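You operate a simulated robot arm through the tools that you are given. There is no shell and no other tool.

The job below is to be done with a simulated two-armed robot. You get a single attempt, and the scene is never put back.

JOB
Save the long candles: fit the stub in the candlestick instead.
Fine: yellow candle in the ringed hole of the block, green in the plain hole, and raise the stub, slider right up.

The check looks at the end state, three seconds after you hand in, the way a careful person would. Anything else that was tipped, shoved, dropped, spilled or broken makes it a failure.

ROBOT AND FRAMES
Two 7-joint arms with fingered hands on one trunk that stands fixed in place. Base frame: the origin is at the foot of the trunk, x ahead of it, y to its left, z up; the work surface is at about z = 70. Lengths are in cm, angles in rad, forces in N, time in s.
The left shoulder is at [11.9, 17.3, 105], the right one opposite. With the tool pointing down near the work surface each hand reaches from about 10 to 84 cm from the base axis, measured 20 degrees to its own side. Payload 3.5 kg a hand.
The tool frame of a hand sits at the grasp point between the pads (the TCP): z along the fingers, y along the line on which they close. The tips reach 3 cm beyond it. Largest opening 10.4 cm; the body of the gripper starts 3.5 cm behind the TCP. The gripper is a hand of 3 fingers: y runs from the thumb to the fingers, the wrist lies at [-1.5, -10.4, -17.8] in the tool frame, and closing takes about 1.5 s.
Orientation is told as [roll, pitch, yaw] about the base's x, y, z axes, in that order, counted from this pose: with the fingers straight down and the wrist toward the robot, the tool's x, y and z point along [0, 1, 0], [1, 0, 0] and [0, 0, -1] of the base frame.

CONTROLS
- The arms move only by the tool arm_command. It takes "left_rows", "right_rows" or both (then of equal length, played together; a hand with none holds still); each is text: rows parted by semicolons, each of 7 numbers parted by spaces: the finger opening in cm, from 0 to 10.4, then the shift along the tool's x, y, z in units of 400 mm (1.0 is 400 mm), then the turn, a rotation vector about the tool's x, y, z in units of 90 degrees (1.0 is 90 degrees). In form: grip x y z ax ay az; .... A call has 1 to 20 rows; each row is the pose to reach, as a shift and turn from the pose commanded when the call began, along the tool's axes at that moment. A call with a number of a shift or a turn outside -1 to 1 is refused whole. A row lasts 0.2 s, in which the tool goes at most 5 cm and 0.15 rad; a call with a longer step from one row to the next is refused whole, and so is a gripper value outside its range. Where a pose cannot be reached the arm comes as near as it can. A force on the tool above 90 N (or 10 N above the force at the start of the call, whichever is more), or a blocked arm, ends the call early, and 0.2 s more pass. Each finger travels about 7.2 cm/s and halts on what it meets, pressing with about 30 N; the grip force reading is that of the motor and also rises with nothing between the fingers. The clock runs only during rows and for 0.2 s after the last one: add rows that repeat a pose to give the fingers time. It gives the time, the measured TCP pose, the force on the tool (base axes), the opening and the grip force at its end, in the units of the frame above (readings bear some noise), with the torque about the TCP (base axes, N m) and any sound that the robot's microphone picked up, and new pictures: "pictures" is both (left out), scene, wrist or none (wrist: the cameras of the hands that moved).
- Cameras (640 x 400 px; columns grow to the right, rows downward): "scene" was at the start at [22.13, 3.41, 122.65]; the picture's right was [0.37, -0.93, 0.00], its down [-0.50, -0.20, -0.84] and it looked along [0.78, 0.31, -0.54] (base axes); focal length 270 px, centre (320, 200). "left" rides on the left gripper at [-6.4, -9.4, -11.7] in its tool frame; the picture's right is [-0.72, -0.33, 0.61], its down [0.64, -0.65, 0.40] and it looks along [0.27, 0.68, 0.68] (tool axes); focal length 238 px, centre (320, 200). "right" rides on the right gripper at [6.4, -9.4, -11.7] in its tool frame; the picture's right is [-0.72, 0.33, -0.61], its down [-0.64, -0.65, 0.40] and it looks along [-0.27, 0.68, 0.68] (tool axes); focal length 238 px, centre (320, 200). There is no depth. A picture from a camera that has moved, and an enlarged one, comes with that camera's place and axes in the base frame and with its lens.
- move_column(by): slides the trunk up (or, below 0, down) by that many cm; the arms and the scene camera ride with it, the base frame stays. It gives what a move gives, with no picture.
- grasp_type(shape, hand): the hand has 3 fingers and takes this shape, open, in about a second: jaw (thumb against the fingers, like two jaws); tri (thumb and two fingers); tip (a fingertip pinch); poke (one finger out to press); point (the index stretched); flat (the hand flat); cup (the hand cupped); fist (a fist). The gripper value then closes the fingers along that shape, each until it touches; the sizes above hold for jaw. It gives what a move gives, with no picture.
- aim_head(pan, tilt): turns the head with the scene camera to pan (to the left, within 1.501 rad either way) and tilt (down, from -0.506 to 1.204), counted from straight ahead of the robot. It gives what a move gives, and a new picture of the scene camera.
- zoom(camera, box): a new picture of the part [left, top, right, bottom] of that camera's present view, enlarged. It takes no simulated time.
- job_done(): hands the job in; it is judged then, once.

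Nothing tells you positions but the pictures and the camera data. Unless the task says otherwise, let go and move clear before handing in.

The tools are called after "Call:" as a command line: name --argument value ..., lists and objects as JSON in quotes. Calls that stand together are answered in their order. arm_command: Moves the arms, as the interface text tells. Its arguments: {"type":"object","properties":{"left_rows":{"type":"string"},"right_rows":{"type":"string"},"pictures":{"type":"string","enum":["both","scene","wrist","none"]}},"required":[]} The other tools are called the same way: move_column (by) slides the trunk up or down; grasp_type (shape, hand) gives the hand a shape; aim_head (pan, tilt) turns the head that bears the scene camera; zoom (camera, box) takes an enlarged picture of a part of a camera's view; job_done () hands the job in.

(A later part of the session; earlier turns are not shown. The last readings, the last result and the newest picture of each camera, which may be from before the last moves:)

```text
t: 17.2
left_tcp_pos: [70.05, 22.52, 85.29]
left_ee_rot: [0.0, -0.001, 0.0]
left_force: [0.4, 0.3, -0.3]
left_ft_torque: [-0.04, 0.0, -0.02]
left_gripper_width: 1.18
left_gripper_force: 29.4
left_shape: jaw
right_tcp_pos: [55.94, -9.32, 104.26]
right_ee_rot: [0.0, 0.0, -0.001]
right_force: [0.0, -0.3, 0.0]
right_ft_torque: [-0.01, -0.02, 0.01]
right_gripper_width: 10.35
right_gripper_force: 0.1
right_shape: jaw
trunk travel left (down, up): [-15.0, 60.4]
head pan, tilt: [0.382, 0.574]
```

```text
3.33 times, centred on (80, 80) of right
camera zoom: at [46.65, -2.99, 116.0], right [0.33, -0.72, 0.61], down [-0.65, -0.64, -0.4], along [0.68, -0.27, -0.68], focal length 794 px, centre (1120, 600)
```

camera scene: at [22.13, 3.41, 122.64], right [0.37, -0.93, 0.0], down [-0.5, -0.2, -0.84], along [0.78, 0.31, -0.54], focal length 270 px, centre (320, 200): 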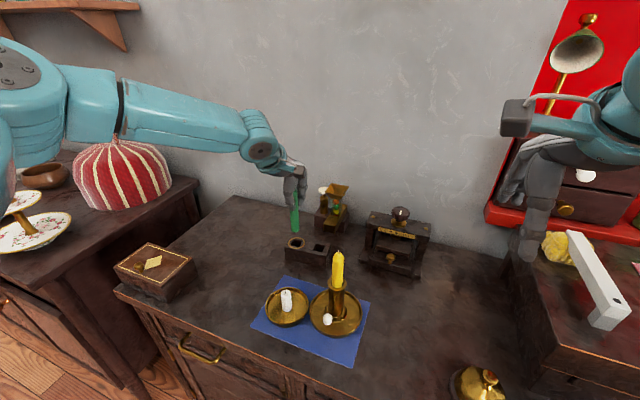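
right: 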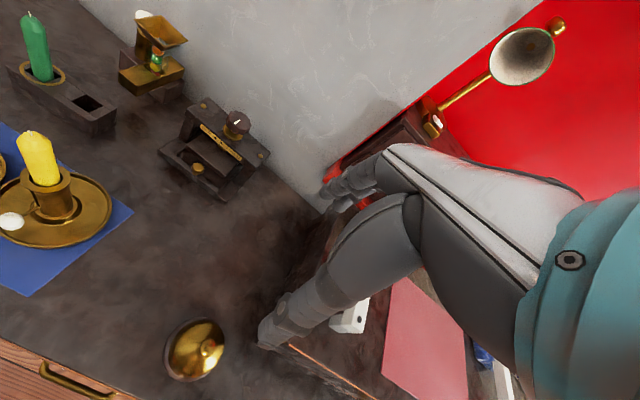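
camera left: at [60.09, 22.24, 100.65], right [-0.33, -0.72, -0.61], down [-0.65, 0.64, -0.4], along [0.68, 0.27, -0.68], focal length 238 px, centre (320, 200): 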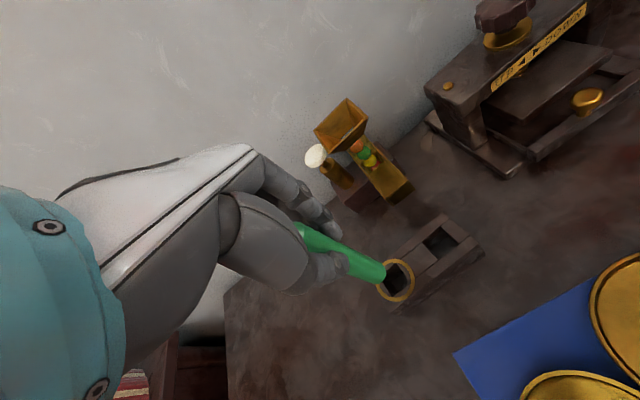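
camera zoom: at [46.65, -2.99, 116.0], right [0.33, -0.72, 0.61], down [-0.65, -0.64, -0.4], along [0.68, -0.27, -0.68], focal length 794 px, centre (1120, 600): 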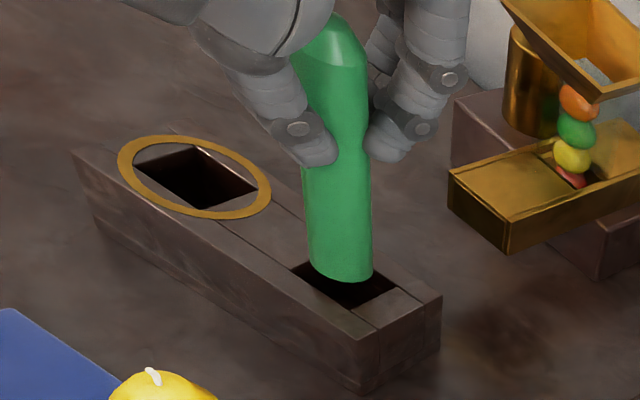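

Call:
arm_command --left_rows "0 0 0 0.0125 0 0 0; 0 0 0 0.025 0 0 0; 0 0 0 0.0375 0 0 0; 0 0 0 0.05 0 0 0; 0 0 0 0.0625 0 0 0; 0 0 0 0.075 0 0 0; 0 0 0 0.0875 0 0 0; 0 0 0 0.098 0 0 0; 0 0 0 0.098 0 0 0" --pictures "none"

Call:
zoom --camera "scene" --box '[280, 190, 360, 270]'

Call:
zoom --camera "left" --box '[280, 180, 440, 300]'

Call:
zoom --camera "right" --box '[0, 20, 160, 140]'

```text
t: 19.2
left_tcp_pos: [70.11, 22.49, 81.31]
left_ee_rot: [-0.001, 0.0, -0.001]
left_force: [0.4, 0.8, 0.4]
left_ft_torque: [0.01, 0.0, -0.01]
left_gripper_width: 1.22
left_gripper_force: 30.0
left_shape: jaw
right_tcp_pos: [55.93, -9.42, 104.15]
right_ee_rot: [0.001, -0.001, -0.001]
right_force: [-0.5, -0.1, -0.7]
right_ft_torque: [-0.01, 0.02, 0.01]
right_gripper_width: 10.38
right_gripper_force: 0.0
right_shape: jaw
trunk travel left (down, up): [-15.0, 60.4]
head pan, tilt: [0.382, 0.574]
```

```text
5.00 times, centred on (320, 230) of scene
camera zoom: at [22.13, 3.41, 122.65], right [0.37, -0.93, 0.0], down [-0.5, -0.2, -0.84], along [0.78, 0.31, -0.54], focal length 1348 px, centre (320, 50)
```

zoom: 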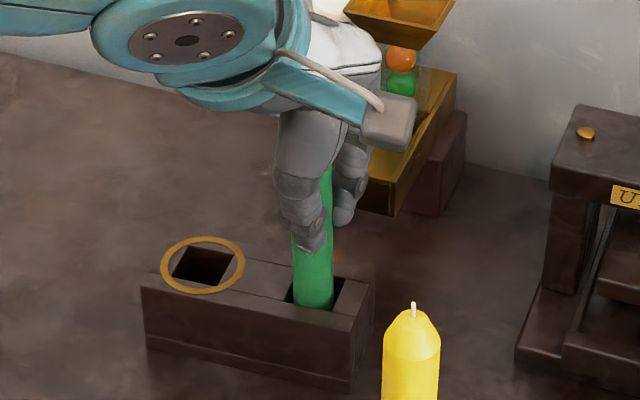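

```text
3.33 times, centred on (360, 240) of left
camera zoom: at [60.77, 16.16, 92.95], right [-0.33, -0.72, -0.61], down [-0.65, 0.64, -0.4], along [0.68, 0.27, -0.68], focal length 794 px, centre (187, 67)
```

zoom: 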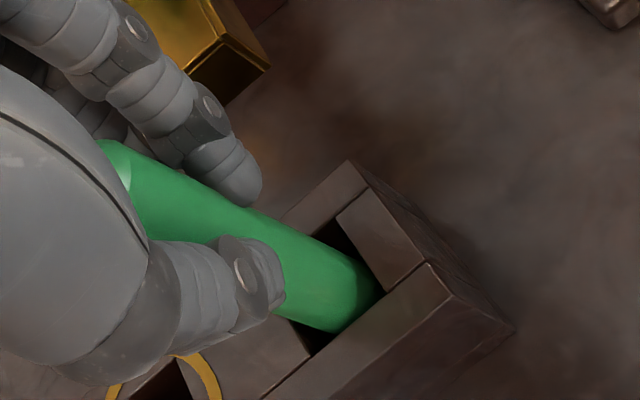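

```text
3.33 times, centred on (80, 80) of right
camera zoom: at [46.64, -2.99, 116.0], right [0.33, -0.72, 0.61], down [-0.65, -0.64, -0.4], along [0.68, -0.27, -0.68], focal length 794 px, centre (1120, 600)
```

zoom: 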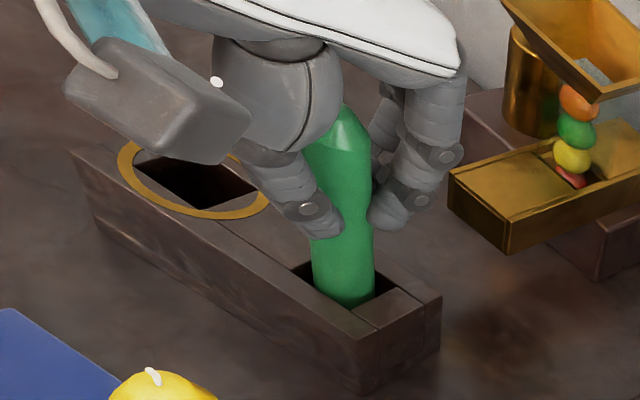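

Call:
arm_command --left_rows "1.5 0 0 0.002 0 0 0; 2.5 0 0 0.002 0 0 0; 3.5 0 0 0.002 0 0 0; 4.5 0 0 0.002 0 0 0; 5.5 0 0 0.002 0 0 0; 6 0 0 0 0 0 0; 6 0 0 0 0 0 0; 6 0 0 -0.04 0 0 0; 6 0 0 -0.1 0 0 0; 6 0 0 -0.17 0 0 0; 6 0 0 -0.24 0 0 0; 6 0 0 -0.3 0 0 0; 6 0 0 -0.3 0 0 0" --pictures "both"

Call:
zoom --camera "scene" --box '[280, 190, 360, 270]'

Call:
zoom --camera "right" --box '[0, 20, 160, 140]'

```text
t: 22.0
left_tcp_pos: [70.11, 22.53, 93.43]
left_ee_rot: [-0.002, 0.0, 0.0]
left_force: [-0.1, 0.0, 0.4]
left_ft_torque: [-0.04, 0.02, 0.02]
left_gripper_width: 5.95
left_gripper_force: 0.1
left_shape: jaw
right_tcp_pos: [55.92, -9.34, 104.11]
right_ee_rot: [0.0, -0.001, -0.001]
right_force: [-0.3, -0.2, -0.1]
right_ft_torque: [-0.04, 0.01, -0.01]
right_gripper_width: 10.37
right_gripper_force: 0.1
right_shape: jaw
trunk travel left (down, up): [-15.0, 60.4]
head pan, tilt: [0.382, 0.574]
camera scene: at [22.14, 3.41, 122.64], right [0.37, -0.93, 0.0], down [-0.5, -0.2, -0.84], along [0.78, 0.31, -0.54], focal length 270 px, centre (320, 200)
camera left: at [60.76, 16.19, 105.06], right [-0.33, -0.72, -0.61], down [-0.65, 0.64, -0.4], along [0.68, 0.27, -0.68], focal length 238 px, centre (320, 200)
```

scene: 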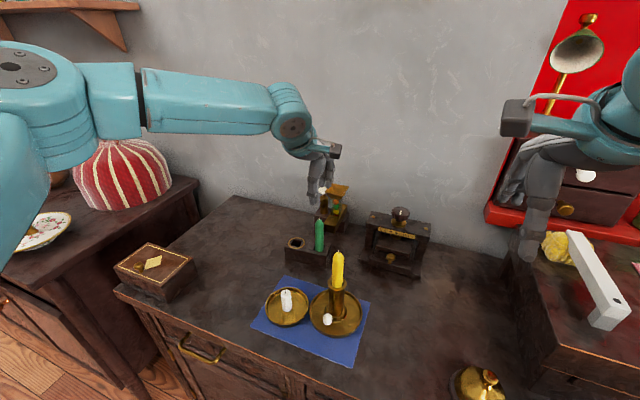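
left: 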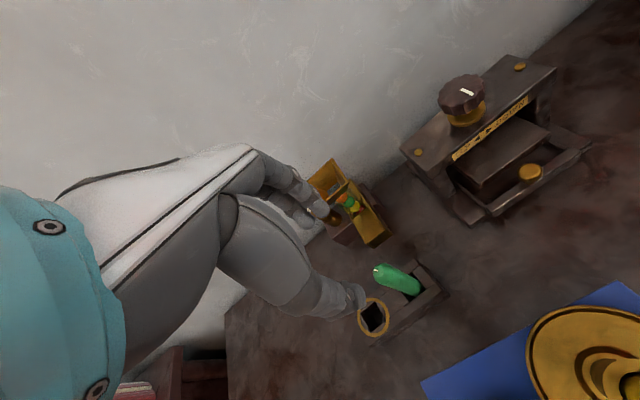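

```text
5.00 times, centred on (320, 230) of scene
camera zoom: at [22.14, 3.41, 122.64], right [0.37, -0.93, 0.0], down [-0.5, -0.2, -0.84], along [0.78, 0.31, -0.54], focal length 1348 px, centre (320, 50)
```

zoom: 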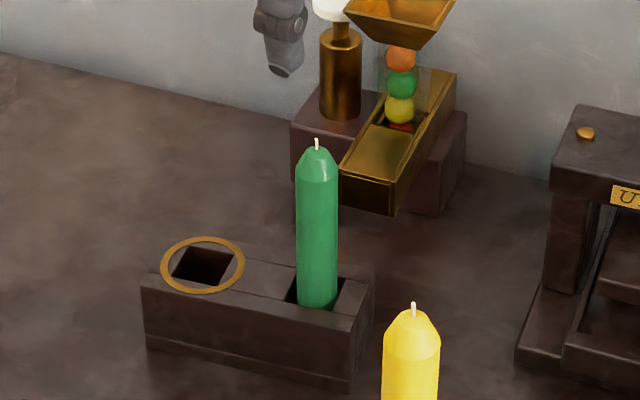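

```text
3.33 times, centred on (80, 80) of right
camera zoom: at [46.65, -2.99, 115.99], right [0.33, -0.72, 0.61], down [-0.65, -0.64, -0.4], along [0.68, -0.27, -0.68], focal length 794 px, centre (1120, 600)
```

zoom: 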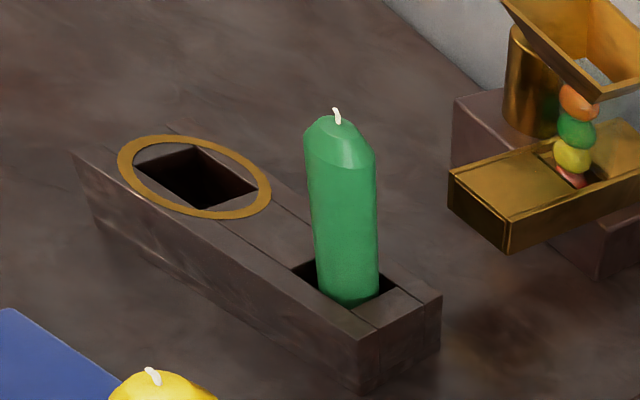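

The green candle stands upright in the plain hole. Next I'll move the left hand above the yellow candle.

Call:
arm_command --left_rows "6 0 0 -0.04 0 0 0; 6 -0.03 -0.045 -0.0875 0 0 0; 6 -0.07 -0.1 -0.0875 0 0 0; 6 -0.11 -0.16 -0.0875 0 0 0; 6 -0.15 -0.22 -0.0875 0 0 0; 6 -0.19 -0.275 -0.0875 0 0 0; 6 -0.22 -0.32 -0.0875 0 0 0; 6 -0.238 -0.3415 -0.0875 0 0 0; 6 -0.238 -0.3415 -0.0875 0 0 0" --pictures "both"

```text
t: 24.0
left_tcp_pos: [56.42, 12.95, 96.78]
left_ee_rot: [0.0, 0.0, 0.001]
left_force: [0.0, -0.2, 0.2]
left_ft_torque: [-0.02, -0.01, -0.02]
left_gripper_width: 5.97
left_gripper_force: 0.1
left_shape: jaw
right_tcp_pos: [55.94, -9.41, 104.25]
right_ee_rot: [0.001, 0.0, 0.0]
right_force: [0.3, 0.0, -0.4]
right_ft_torque: [0.02, -0.03, 0.02]
right_gripper_width: 10.34
right_gripper_force: 0.0
right_shape: jaw
trunk travel left (down, up): [-15.0, 60.4]
head pan, tilt: [0.382, 0.574]
camera scene: at [22.13, 3.41, 122.65], right [0.37, -0.93, 0.0], down [-0.5, -0.2, -0.84], along [0.78, 0.31, -0.54], focal length 270 px, centre (320, 200)
camera left: at [47.06, 6.66, 108.46], right [-0.33, -0.72, -0.61], down [-0.65, 0.64, -0.4], along [0.68, 0.27, -0.68], focal length 238 px, centre (320, 200)
```

scene: 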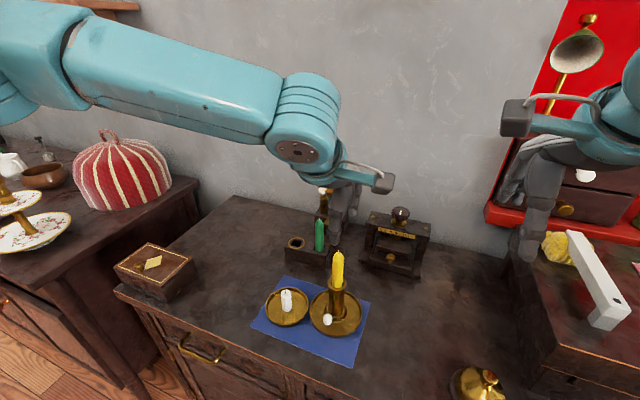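
left: 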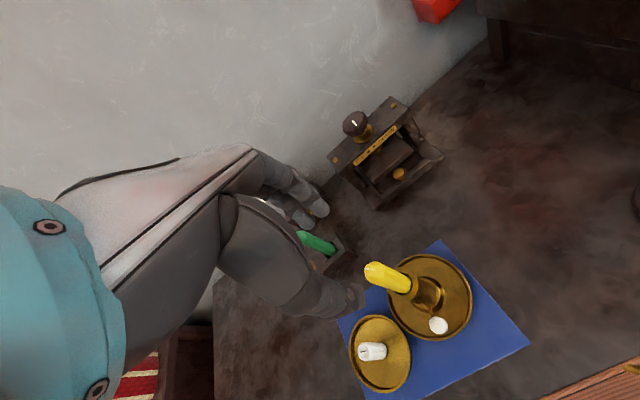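

Call:
zoom --camera "left" --box '[330, 230, 490, 350]'

Call:
zoom --camera "scene" --box '[290, 170, 390, 290]'

Call:
zoom --camera "scene" --box '[305, 270, 365, 345]'

Call:
zoom --camera "right" --box '[0, 110, 140, 260]'

```text
3.33 times, centred on (410, 290) of left
camera zoom: at [47.06, 6.66, 108.46], right [-0.33, -0.72, -0.61], down [-0.65, 0.64, -0.4], along [0.68, 0.27, -0.68], focal length 794 px, centre (20, -100)
```

zoom: 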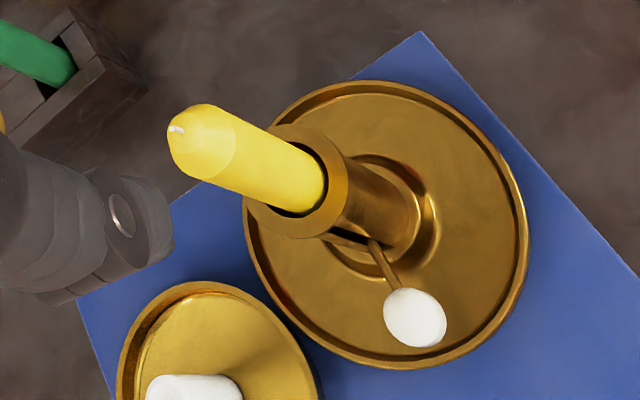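

```text
3.33 times, centred on (340, 230) of scene
camera zoom: at [22.13, 3.41, 122.65], right [0.37, -0.93, 0.0], down [-0.5, -0.2, -0.84], along [0.78, 0.31, -0.54], focal length 898 px, centre (253, 100)
```

zoom: 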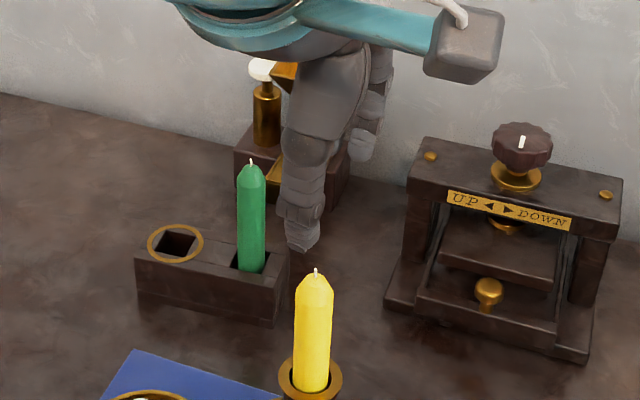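

```text
5.33 times, centred on (335, 308) of scene
camera zoom: at [22.13, 3.41, 122.65], right [0.37, -0.93, 0.0], down [-0.5, -0.2, -0.84], along [0.78, 0.31, -0.54], focal length 1437 px, centre (240, -373)
```

zoom: 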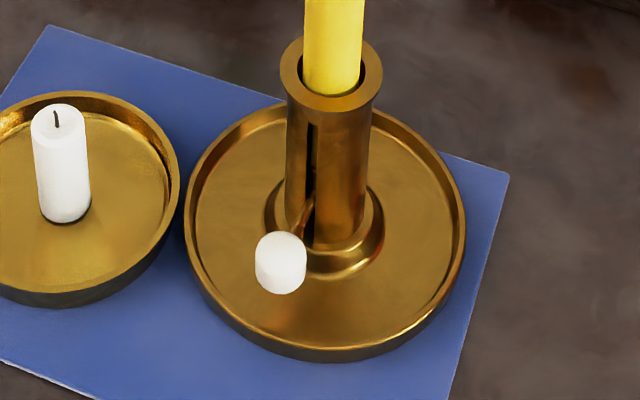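

```text
2.67 times, centred on (70, 185) of right
camera zoom: at [46.64, -2.99, 116.0], right [0.33, -0.72, 0.61], down [-0.65, -0.64, -0.4], along [0.68, -0.27, -0.68], focal length 636 px, centre (987, 240)
```

zoom: 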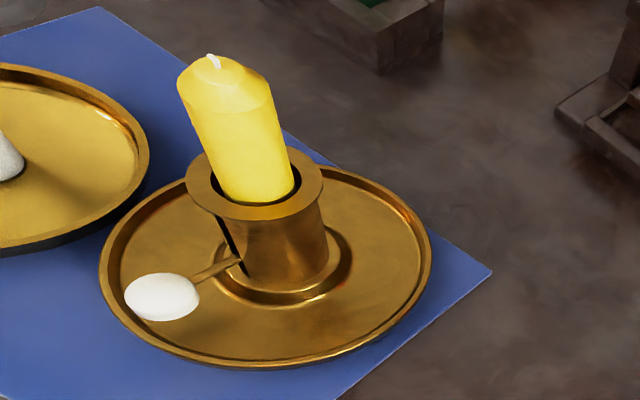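

Call:
arm_command --left_rows "6 0.0025 0.0025 0.05 0 0 0; 6 0.0025 0.0025 0.1 0 0 0; 6 0.0025 0.0025 0.15 0 0 0; 6 0.0025 0.0025 0.2 0 0 0; 6 0.0025 0.0025 0.24 0 0 0; 6 0.0025 0.0025 0.2695 0 0 0; 6 0.0025 0.0025 0.2695 0 0 0; 6 0.0025 0.0025 0.2695 0 0 0" --pictures "scene"

Call:
zoom --camera "left" --box '[260, 170, 420, 290]'

Call:
zoom --camera "scene" --box '[300, 230, 380, 310]'

Call:
zoom --camera "right" --box '[0, 80, 140, 230]'

```text
t: 25.8
left_tcp_pos: [56.54, 13.14, 86.02]
left_ee_rot: [0.0, -0.001, 0.001]
left_force: [0.5, 0.3, 0.2]
left_ft_torque: [0.01, 0.0, -0.02]
left_gripper_width: 5.97
left_gripper_force: 0.1
left_shape: jaw
right_tcp_pos: [55.97, -9.51, 104.13]
right_ee_rot: [0.002, -0.001, 0.0]
right_force: [-0.3, 0.2, -0.5]
right_ft_torque: [0.01, 0.01, 0.0]
right_gripper_width: 10.36
right_gripper_force: 0.0
right_shape: jaw
trunk travel left (down, up): [-15.0, 60.4]
head pan, tilt: [0.382, 0.574]
camera scene: at [22.13, 3.41, 122.65], right [0.37, -0.93, 0.0], down [-0.5, -0.2, -0.84], along [0.78, 0.31, -0.54], focal length 270 px, centre (320, 200)
```

scene: 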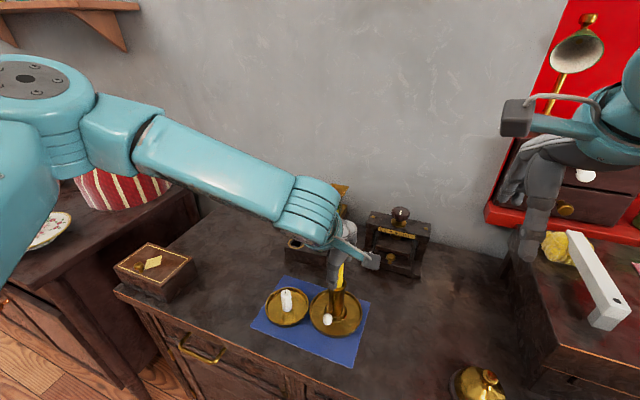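

```text
3.33 times, centred on (340, 230) of left
camera zoom: at [47.21, 6.75, 97.67], right [-0.33, -0.72, -0.61], down [-0.65, 0.64, -0.4], along [0.68, 0.27, -0.68], focal length 794 px, centre (253, 100)
```

zoom: 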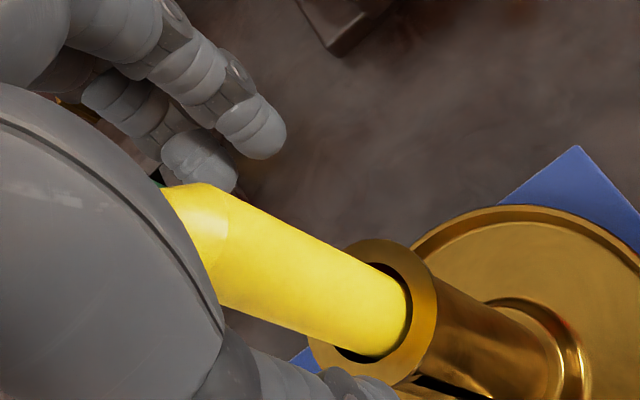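

```text
5.00 times, centred on (340, 270) of scene
camera zoom: at [22.13, 3.41, 122.65], right [0.37, -0.93, 0.0], down [-0.5, -0.2, -0.84], along [0.78, 0.31, -0.54], focal length 1348 px, centre (220, -150)
```

zoom: 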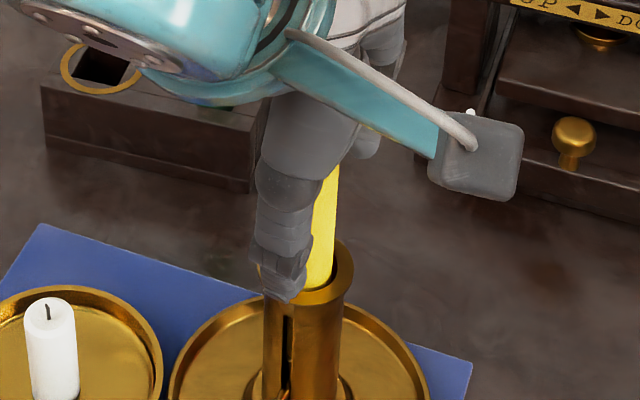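

```text
2.67 times, centred on (70, 155) of right
camera zoom: at [46.64, -2.99, 116.0], right [0.33, -0.72, 0.61], down [-0.65, -0.64, -0.4], along [0.68, -0.27, -0.68], focal length 636 px, centre (987, 320)
```

zoom: 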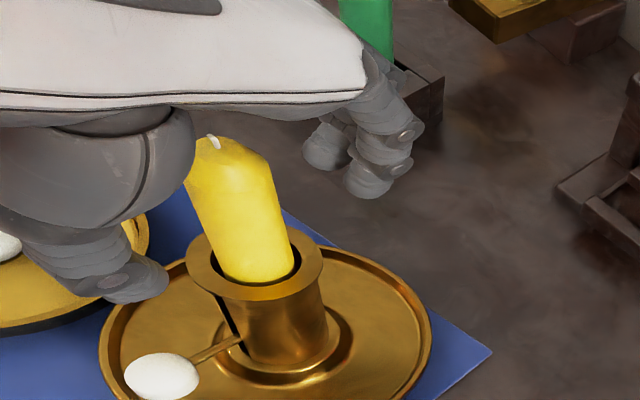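

Call:
arm_command --left_rows "4.5 0 0 0 0 0 0; 3.5 0 0 0 0 0 0; 2.8 0 0 0 0 0 0; 2.2 0 0 0 0 0 0; 1.5 0 0 0 0 0 0; 0.8 0 0 0 0 0 0; 0 0 0 0 0 0 0; 0 0 0 0 0 0 0; 0 0 0 0 0 0 0; 0 0 0 0 0 0 0" --pictures "none"

Call:
zoom --camera "left" --box '[260, 170, 420, 290]'

Call:
zoom --camera "scene" --box '[300, 230, 380, 310]'

Call:
zoom --camera "right" --box '[0, 80, 140, 230]'

```text
t: 28.0
left_tcp_pos: [56.55, 13.12, 86.03]
left_ee_rot: [0.0, 0.0, 0.002]
left_force: [-0.2, 0.7, 0.1]
left_ft_torque: [0.01, -0.01, 0.0]
left_gripper_width: 1.18
left_gripper_force: 29.8
left_shape: jaw
right_tcp_pos: [55.94, -9.45, 104.32]
right_ee_rot: [-0.001, -0.001, 0.0]
right_force: [-0.6, -0.6, 0.1]
right_ft_torque: [0.03, 0.03, -0.01]
right_gripper_width: 10.37
right_gripper_force: 0.0
right_shape: jaw
trunk travel left (down, up): [-15.0, 60.4]
head pan, tilt: [0.382, 0.574]
```

```text
3.33 times, centred on (340, 230) of left
camera zoom: at [47.22, 6.75, 97.68], right [-0.33, -0.72, -0.61], down [-0.65, 0.64, -0.4], along [0.68, 0.27, -0.68], focal length 794 px, centre (253, 100)
```

zoom: 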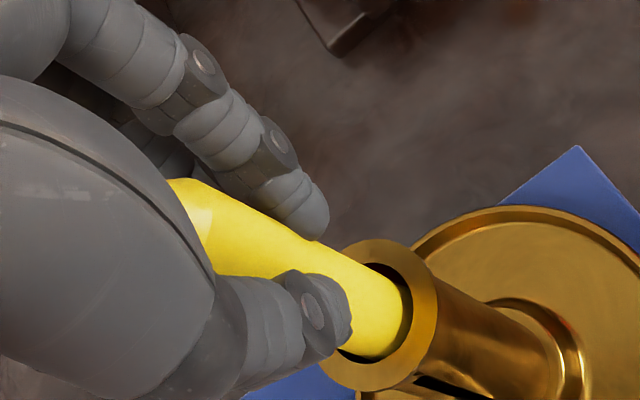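

```text
5.00 times, centred on (340, 270) of scene
camera zoom: at [22.13, 3.41, 122.65], right [0.37, -0.93, 0.0], down [-0.5, -0.2, -0.84], along [0.78, 0.31, -0.54], focal length 1348 px, centre (220, -150)
```

zoom: 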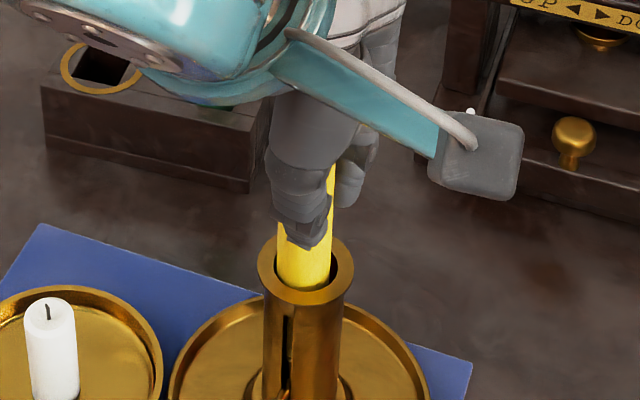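

```text
2.67 times, centred on (70, 155) of right
camera zoom: at [46.65, -2.99, 116.0], right [0.33, -0.72, 0.61], down [-0.65, -0.64, -0.4], along [0.68, -0.27, -0.68], focal length 636 px, centre (987, 320)
```

zoom: 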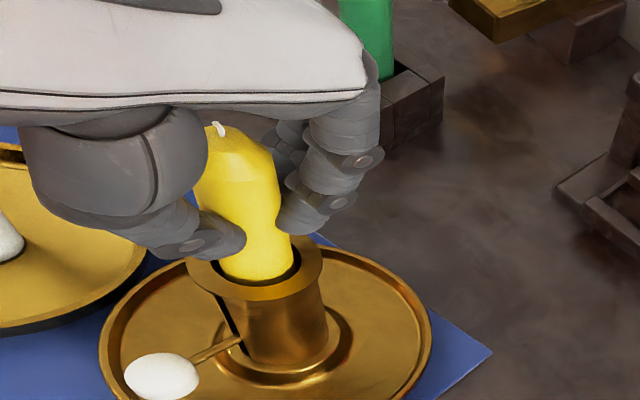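

Call:
arm_command --left_rows "0 0 0 -0.01 0 0 0; 0 0 0 -0.025 0 0 0; 0 0 0 -0.04 0 0 0; 0 0 0 -0.06 0 0 0; 0 0 0 -0.09 0 0 0; 0 0 0 -0.12 0 0 0; 0 0 0 -0.16 0 0 0; 0 0 0 -0.2 0 0 0; 0 0 0 -0.24 0 0 0; 0 0 0 -0.25 0 0 0; 0 0 0 -0.25 0 0 0" --pictures "both"

Call:
zoom --camera "left" --box '[260, 170, 420, 290]'

Call:
zoom --camera "scene" --box '[300, 200, 380, 330]'

Call:
zoom --camera "right" --box '[0, 80, 140, 230]'

```text
t: 30.4
left_tcp_pos: [56.6, 13.13, 96.05]
left_ee_rot: [0.0, -0.001, 0.0]
left_force: [-0.2, -0.7, -0.9]
left_ft_torque: [-0.01, -0.01, -0.01]
left_gripper_width: 1.16
left_gripper_force: 30.6
left_shape: jaw
right_tcp_pos: [55.88, -9.42, 104.26]
right_ee_rot: [-0.001, 0.001, -0.001]
right_force: [0.0, 0.3, -0.6]
right_ft_torque: [0.01, 0.0, 0.02]
right_gripper_width: 10.36
right_gripper_force: 0.1
right_shape: jaw
trunk travel left (down, up): [-15.0, 60.4]
head pan, tilt: [0.382, 0.574]
camera scene: at [22.13, 3.41, 122.64], right [0.37, -0.93, 0.0], down [-0.5, -0.2, -0.84], along [0.78, 0.31, -0.54], focal length 270 px, centre (320, 200)
camera left: at [47.23, 6.75, 107.68], right [-0.33, -0.72, -0.61], down [-0.65, 0.64, -0.4], along [0.68, 0.27, -0.68], focal length 238 px, centre (320, 200)
```

scene: 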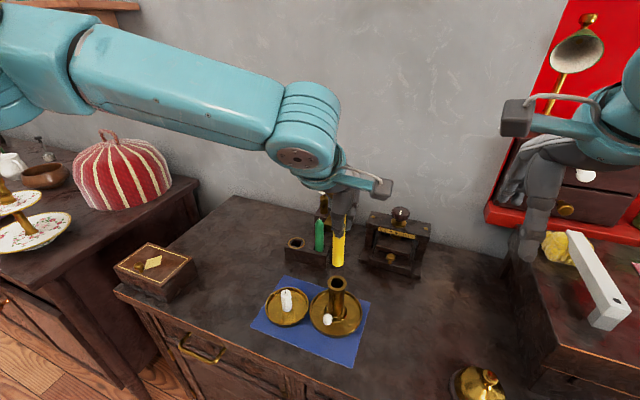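
left: 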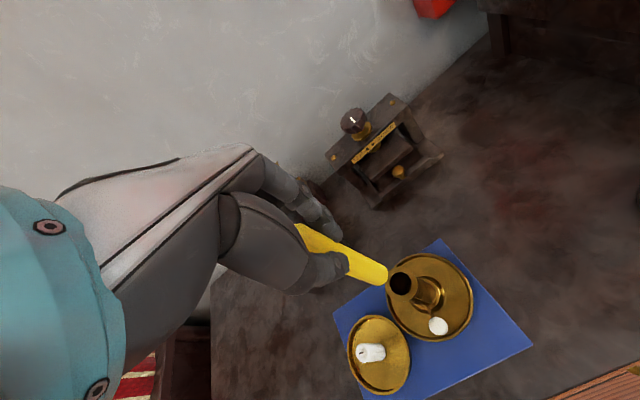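

```text
3.33 times, centred on (340, 230) of left
camera zoom: at [47.23, 6.75, 107.68], right [-0.33, -0.72, -0.61], down [-0.65, 0.64, -0.4], along [0.68, 0.27, -0.68], focal length 794 px, centre (253, 100)
```

zoom: 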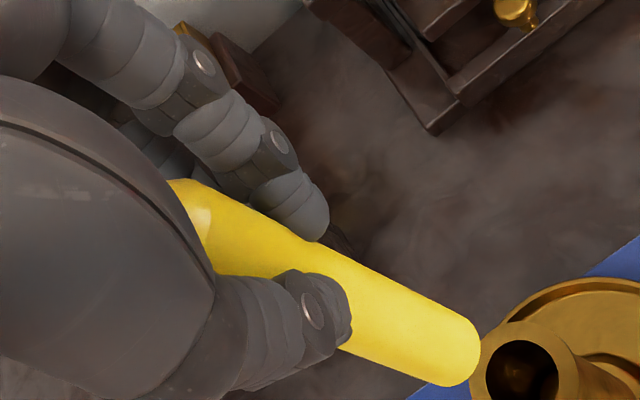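

```text
3.08 times, centred on (340, 265) of scene
camera zoom: at [22.13, 3.41, 122.64], right [0.37, -0.93, 0.0], down [-0.5, -0.2, -0.84], along [0.78, 0.31, -0.54], focal length 829 px, centre (258, 0)
```

zoom: 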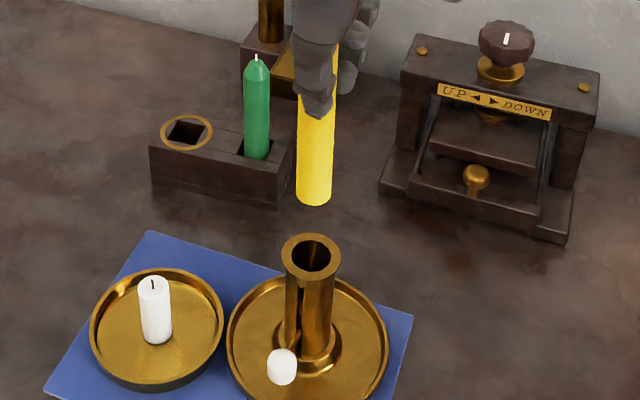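

```text
2.67 times, centred on (70, 155) of right
camera zoom: at [46.65, -2.99, 116.0], right [0.33, -0.72, 0.61], down [-0.65, -0.64, -0.4], along [0.68, -0.27, -0.68], focal length 636 px, centre (987, 320)
```

zoom: 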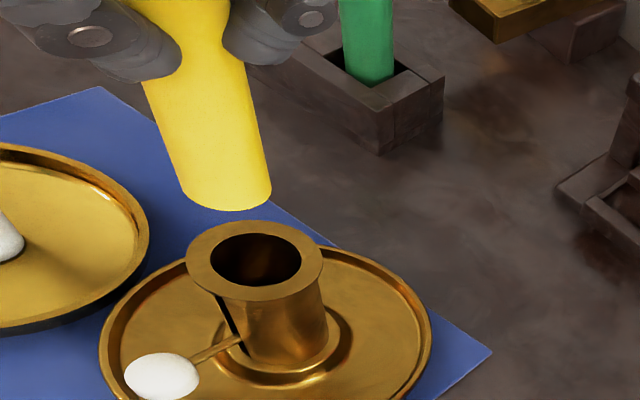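

The yellow candle is out, with its bottom at about (56.24, 13.49, 85.7). I'll carry it over the ringed hole at (69.25, 28.97) and stop just above the block.

Call:
arm_command --left_rows "0 0.03 0.03 -0.02 0 0 0; 0 0.09 0.08 -0.02 0 0 0; 0 0.16 0.135 -0.02 0 0 0; 0 0.23 0.195 -0.02 0 0 0; 0 0.3 0.25 -0.02 0 0 0; 0 0.355 0.3 -0.02 0 0 0; 0 0.3868 0.325 0 0 0 0; 0 0.3868 0.325 0.05 0 0 0; 0 0.3868 0.325 0.11 0 0 0; 0 0.3868 0.325 0.17 0 0 0; 0 0.3868 0.325 0.22 0 0 0; 0 0.3868 0.325 0.25 0 0 0; 0 0.3868 0.325 0.25 0 0 0" --pictures "scene"

Call:
zoom --camera "left" --box '[280, 180, 440, 300]'

Call:
zoom --camera "scene" --box '[270, 190, 350, 270]'

Call:
zoom --camera "right" --box '[0, 0, 160, 120]'

```text
t: 33.2
left_tcp_pos: [69.59, 28.55, 85.97]
left_ee_rot: [0.001, 0.0, -0.001]
left_force: [-0.4, -0.5, 0.1]
left_ft_torque: [0.01, 0.01, 0.03]
left_gripper_width: 1.16
left_gripper_force: 30.0
left_shape: jaw
right_tcp_pos: [56.02, -9.34, 104.32]
right_ee_rot: [0.0, -0.001, -0.001]
right_force: [0.4, 0.4, -0.4]
right_ft_torque: [-0.01, 0.01, -0.01]
right_gripper_width: 10.38
right_gripper_force: 0.0
right_shape: jaw
trunk travel left (down, up): [-15.0, 60.4]
head pan, tilt: [0.382, 0.574]
camera scene: at [22.13, 3.41, 122.65], right [0.37, -0.93, 0.0], down [-0.5, -0.2, -0.84], along [0.78, 0.31, -0.54], focal length 270 px, centre (320, 200)
```

scene: 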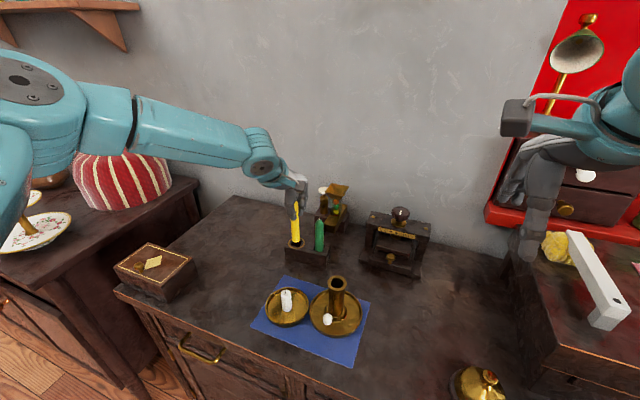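

```text
3.33 times, centred on (360, 240) of left
camera zoom: at [60.23, 22.25, 97.59], right [-0.33, -0.72, -0.61], down [-0.65, 0.64, -0.4], along [0.68, 0.27, -0.68], focal length 794 px, centre (187, 67)
```

zoom: 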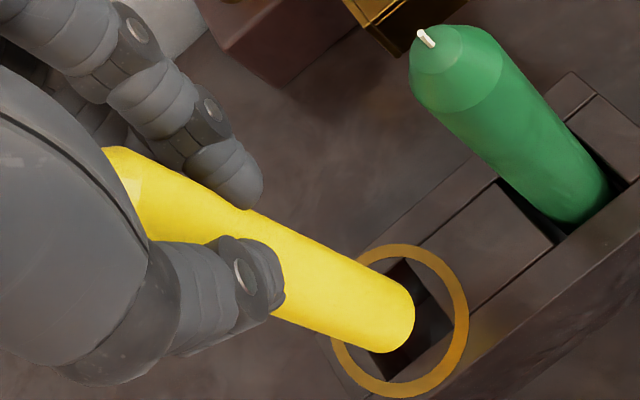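

```text
5.00 times, centred on (310, 230) of scene
camera zoom: at [22.13, 3.41, 122.65], right [0.37, -0.93, 0.0], down [-0.5, -0.2, -0.84], along [0.78, 0.31, -0.54], focal length 1348 px, centre (370, 50)
```

zoom: 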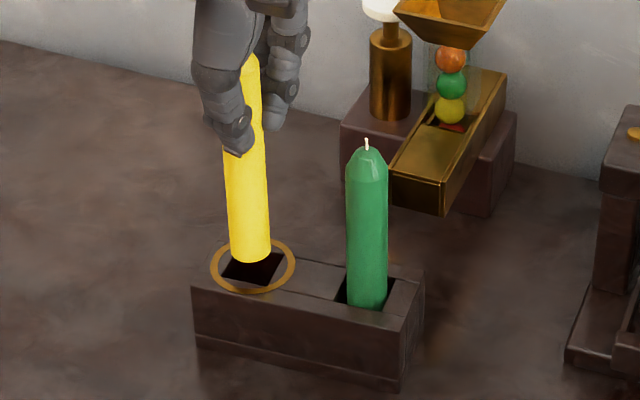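

```text
3.33 times, centred on (80, 60) of right
camera zoom: at [46.64, -2.99, 116.01], right [0.33, -0.72, 0.61], down [-0.65, -0.64, -0.4], along [0.68, -0.27, -0.68], focal length 794 px, centre (1120, 667)
```

zoom: 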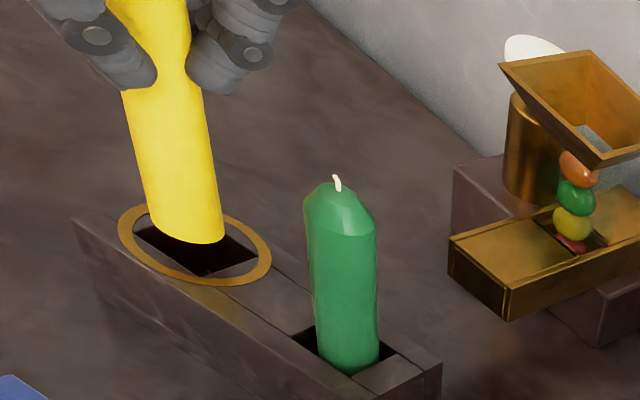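

Call:
arm_command --left_rows "0 -0.0025 0 0.005 0 0 0; 0 -0.0025 0 0.0175 0 0 0; 0 -0.0025 0 0.03 0 0 0; 0 -0.0025 0 0.0425 0 0 0; 0 -0.0025 0 0.055 0 0 0; 0 -0.0025 0 0.0675 0 0 0; 0 -0.0025 0 0.08 0 0 0; 0 -0.0025 0 0.0925 0 0 0; 0 -0.0025 0 0.102 0 0 0; 0 -0.0025 0 0.102 0 0 0" --pictures "none"

Call:
zoom --camera "left" --box '[280, 180, 440, 300]'

Call:
zoom --camera "scene" --box '[270, 190, 350, 270]'

Call:
zoom --camera "right" --box '[0, 0, 160, 120]'

```text
t: 35.4
left_tcp_pos: [69.55, 28.47, 81.79]
left_ee_rot: [0.0, 0.001, 0.0]
left_force: [-2.0, 1.1, 1.1]
left_ft_torque: [0.09, 0.1, 0.07]
left_gripper_width: 1.3
left_gripper_force: 30.5
left_shape: jaw
right_tcp_pos: [56.01, -9.44, 104.18]
right_ee_rot: [0.0, -0.001, 0.0]
right_force: [-0.9, 0.3, -0.7]
right_ft_torque: [0.01, 0.02, -0.02]
right_gripper_width: 10.36
right_gripper_force: 0.1
right_shape: jaw
trunk travel left (down, up): [-15.0, 60.4]
head pan, tilt: [0.382, 0.574]
```

```text
3.33 times, centred on (360, 240) of left
camera zoom: at [60.2, 22.12, 93.53], right [-0.33, -0.72, -0.61], down [-0.65, 0.64, -0.4], along [0.68, 0.27, -0.68], focal length 794 px, centre (187, 67)
```

zoom: 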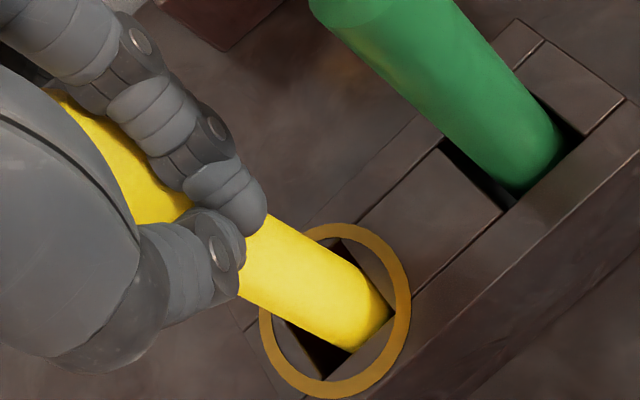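

```text
5.00 times, centred on (310, 230) of scene
camera zoom: at [22.12, 3.41, 122.64], right [0.37, -0.93, 0.0], down [-0.5, -0.2, -0.84], along [0.78, 0.31, -0.54], focal length 1348 px, centre (370, 50)
```

zoom: 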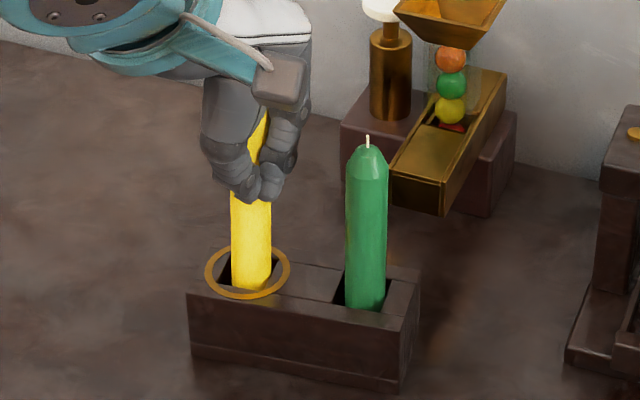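

```text
3.33 times, centred on (80, 60) of right
camera zoom: at [46.63, -2.99, 116.0], right [0.33, -0.72, 0.61], down [-0.65, -0.64, -0.4], along [0.68, -0.27, -0.68], focal length 794 px, centre (1120, 667)
```

zoom: 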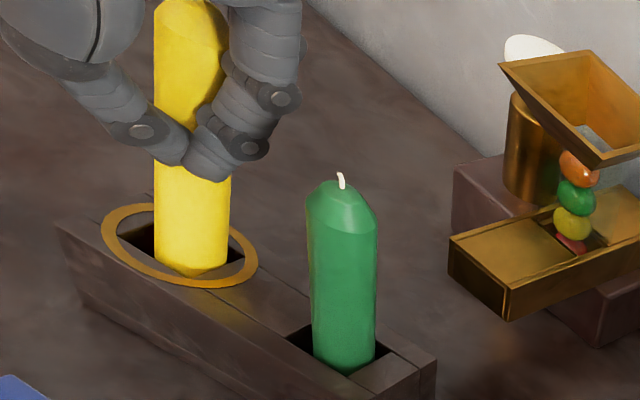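

The yellow candle caught an edge on the way in: the block shifted about 0.5 cm and the candle slid in my grip, but it is in the ringed hole. I'll open the fingers gently and look.

Call:
arm_command --left_rows "2 0 0 0 0 0 0; 3 0 0 0 0 0 0; 4 0 0 0 0 0 0; 5 0 0 0 0 0 0; 6 0 0 0 0 0 0; 6 0 0 0 0 0 0; 6 0 0 0 0 0 0" --pictures "none"

Call:
zoom --camera "left" --box '[280, 180, 440, 300]'

Call:
zoom --camera "scene" --box '[270, 190, 350, 270]'

Call:
zoom --camera "right" --box '[0, 0, 160, 120]'

```text
t: 37.0
left_tcp_pos: [69.52, 28.36, 82.07]
left_ee_rot: [0.0, -0.001, 0.0]
left_force: [-0.5, 0.7, 0.2]
left_ft_torque: [0.03, -0.02, -0.01]
left_gripper_width: 5.96
left_gripper_force: 0.0
left_shape: jaw
right_tcp_pos: [55.98, -9.37, 104.26]
right_ee_rot: [0.001, 0.001, 0.002]
right_force: [0.1, 0.1, 0.0]
right_ft_torque: [0.0, 0.01, -0.01]
right_gripper_width: 10.38
right_gripper_force: 0.1
right_shape: jaw
trunk travel left (down, up): [-15.0, 60.4]
head pan, tilt: [0.382, 0.574]
```

```text
3.33 times, centred on (360, 240) of left
camera zoom: at [60.24, 22.11, 93.59], right [-0.33, -0.72, -0.61], down [-0.65, 0.64, -0.4], along [0.68, 0.27, -0.68], focal length 794 px, centre (187, 67)
```

zoom: 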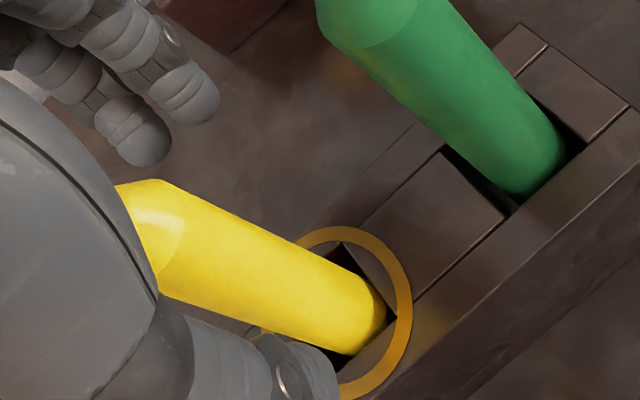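

```text
5.00 times, centred on (310, 230) of scene
camera zoom: at [22.13, 3.41, 122.65], right [0.37, -0.93, 0.0], down [-0.5, -0.2, -0.84], along [0.78, 0.31, -0.54], focal length 1348 px, centre (370, 50)
```

zoom: 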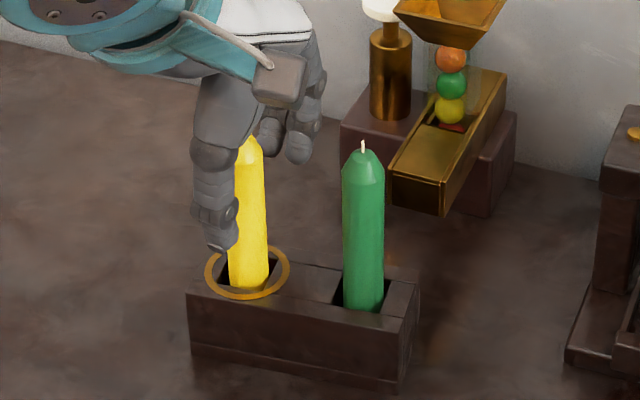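

```text
3.33 times, centred on (80, 60) of right
camera zoom: at [46.64, -2.99, 116.0], right [0.33, -0.72, 0.61], down [-0.65, -0.64, -0.4], along [0.68, -0.27, -0.68], focal length 794 px, centre (1120, 667)
```

zoom: 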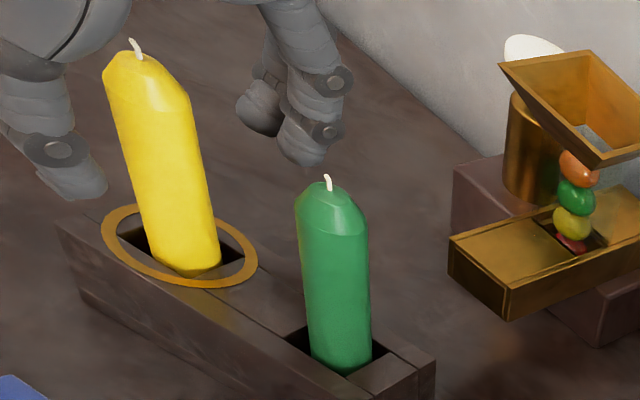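

Both long candles stand upright in the right holes. I'll raise the hand clear and check the block and the candlestick.

Call:
arm_command --left_rows "6 0 0 -0.03 0 0 0; 6 0 0 -0.08 0 0 0; 6 0 0 -0.15 0 0 0; 6 0 0 -0.22 0 0 0; 6 0 0 -0.29 0 0 0; 6 0 0 -0.35 0 0 0; 6 0 0 -0.35 0 0 0" --pictures "both"

Call:
zoom --camera "scene" --box '[270, 190, 350, 270]'

Call:
zoom --camera "scene" --box '[305, 270, 365, 345]'

Call:
zoom --camera "right" --box '[0, 130, 140, 260]'

```text
t: 38.6
left_tcp_pos: [69.51, 28.64, 95.98]
left_ee_rot: [0.0, -0.001, -0.001]
left_force: [0.3, -1.0, 0.3]
left_ft_torque: [0.03, 0.0, 0.02]
left_gripper_width: 5.95
left_gripper_force: 0.1
left_shape: jaw
right_tcp_pos: [56.03, -9.34, 104.2]
right_ee_rot: [0.001, 0.0, 0.0]
right_force: [-0.3, 0.2, -0.1]
right_ft_torque: [-0.01, 0.01, 0.02]
right_gripper_width: 10.37
right_gripper_force: 0.1
right_shape: jaw
trunk travel left (down, up): [-15.0, 60.4]
head pan, tilt: [0.382, 0.574]
camera scene: at [22.14, 3.41, 122.64], right [0.37, -0.93, 0.0], down [-0.5, -0.2, -0.84], along [0.78, 0.31, -0.54], focal length 270 px, centre (320, 200)
camera left: at [60.18, 22.16, 107.65], right [-0.33, -0.72, -0.61], down [-0.65, 0.64, -0.4], along [0.68, 0.27, -0.68], focal length 238 px, centre (320, 200)
```

scene: 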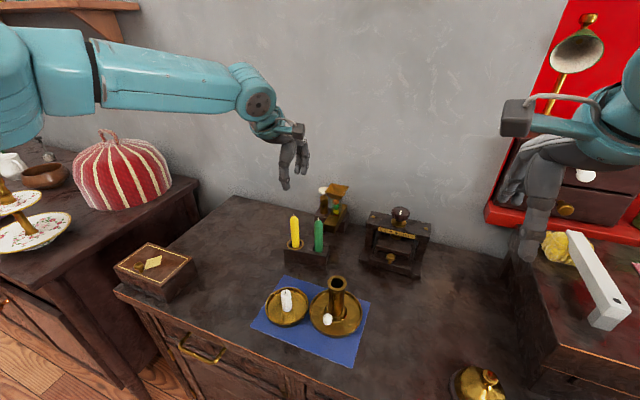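
left: 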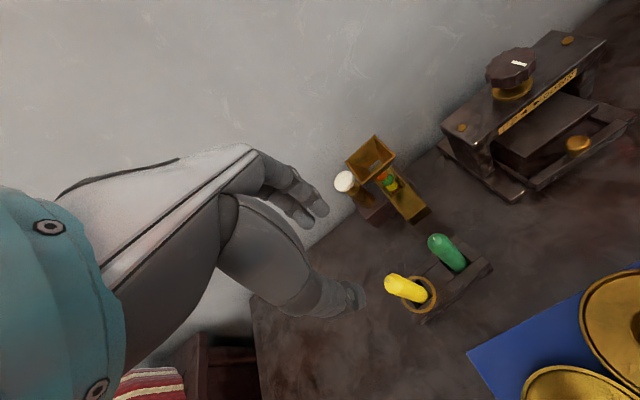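

```text
5.00 times, centred on (310, 230) of scene
camera zoom: at [22.14, 3.41, 122.64], right [0.37, -0.93, 0.0], down [-0.5, -0.2, -0.84], along [0.78, 0.31, -0.54], focal length 1348 px, centre (370, 50)
```

zoom: 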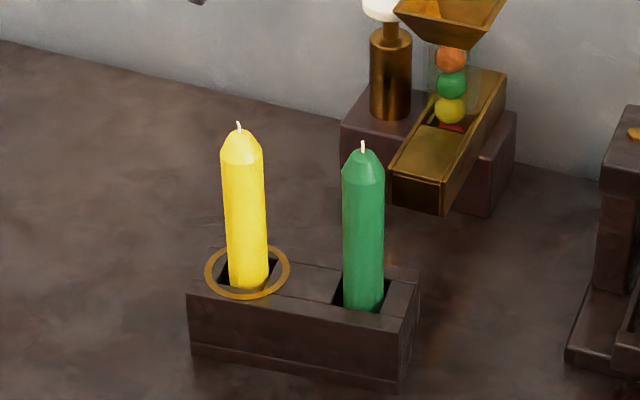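

```text
5.33 times, centred on (335, 308) of scene
camera zoom: at [22.14, 3.41, 122.64], right [0.37, -0.93, 0.0], down [-0.5, -0.2, -0.84], along [0.78, 0.31, -0.54], focal length 1437 px, centre (240, -373)
```

zoom: 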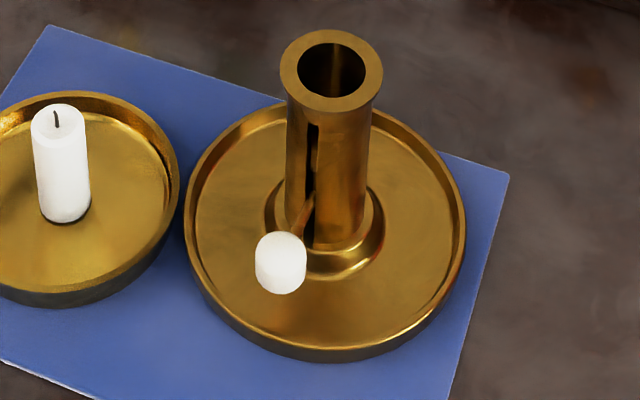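

```text
3.08 times, centred on (70, 195) of right
camera zoom: at [46.65, -2.99, 115.99], right [0.33, -0.72, 0.61], down [-0.65, -0.64, -0.4], along [0.68, -0.27, -0.68], focal length 733 px, centre (1089, 215)
```

zoom: 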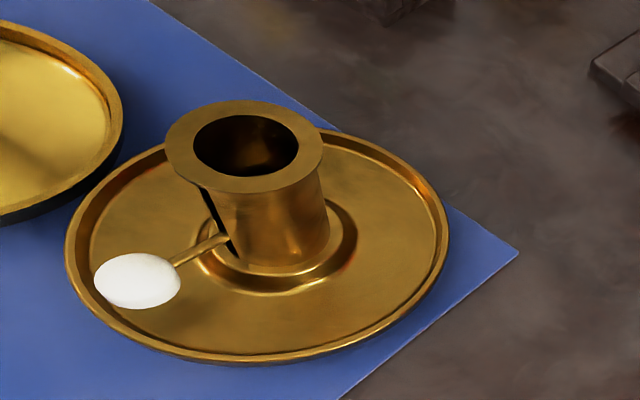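

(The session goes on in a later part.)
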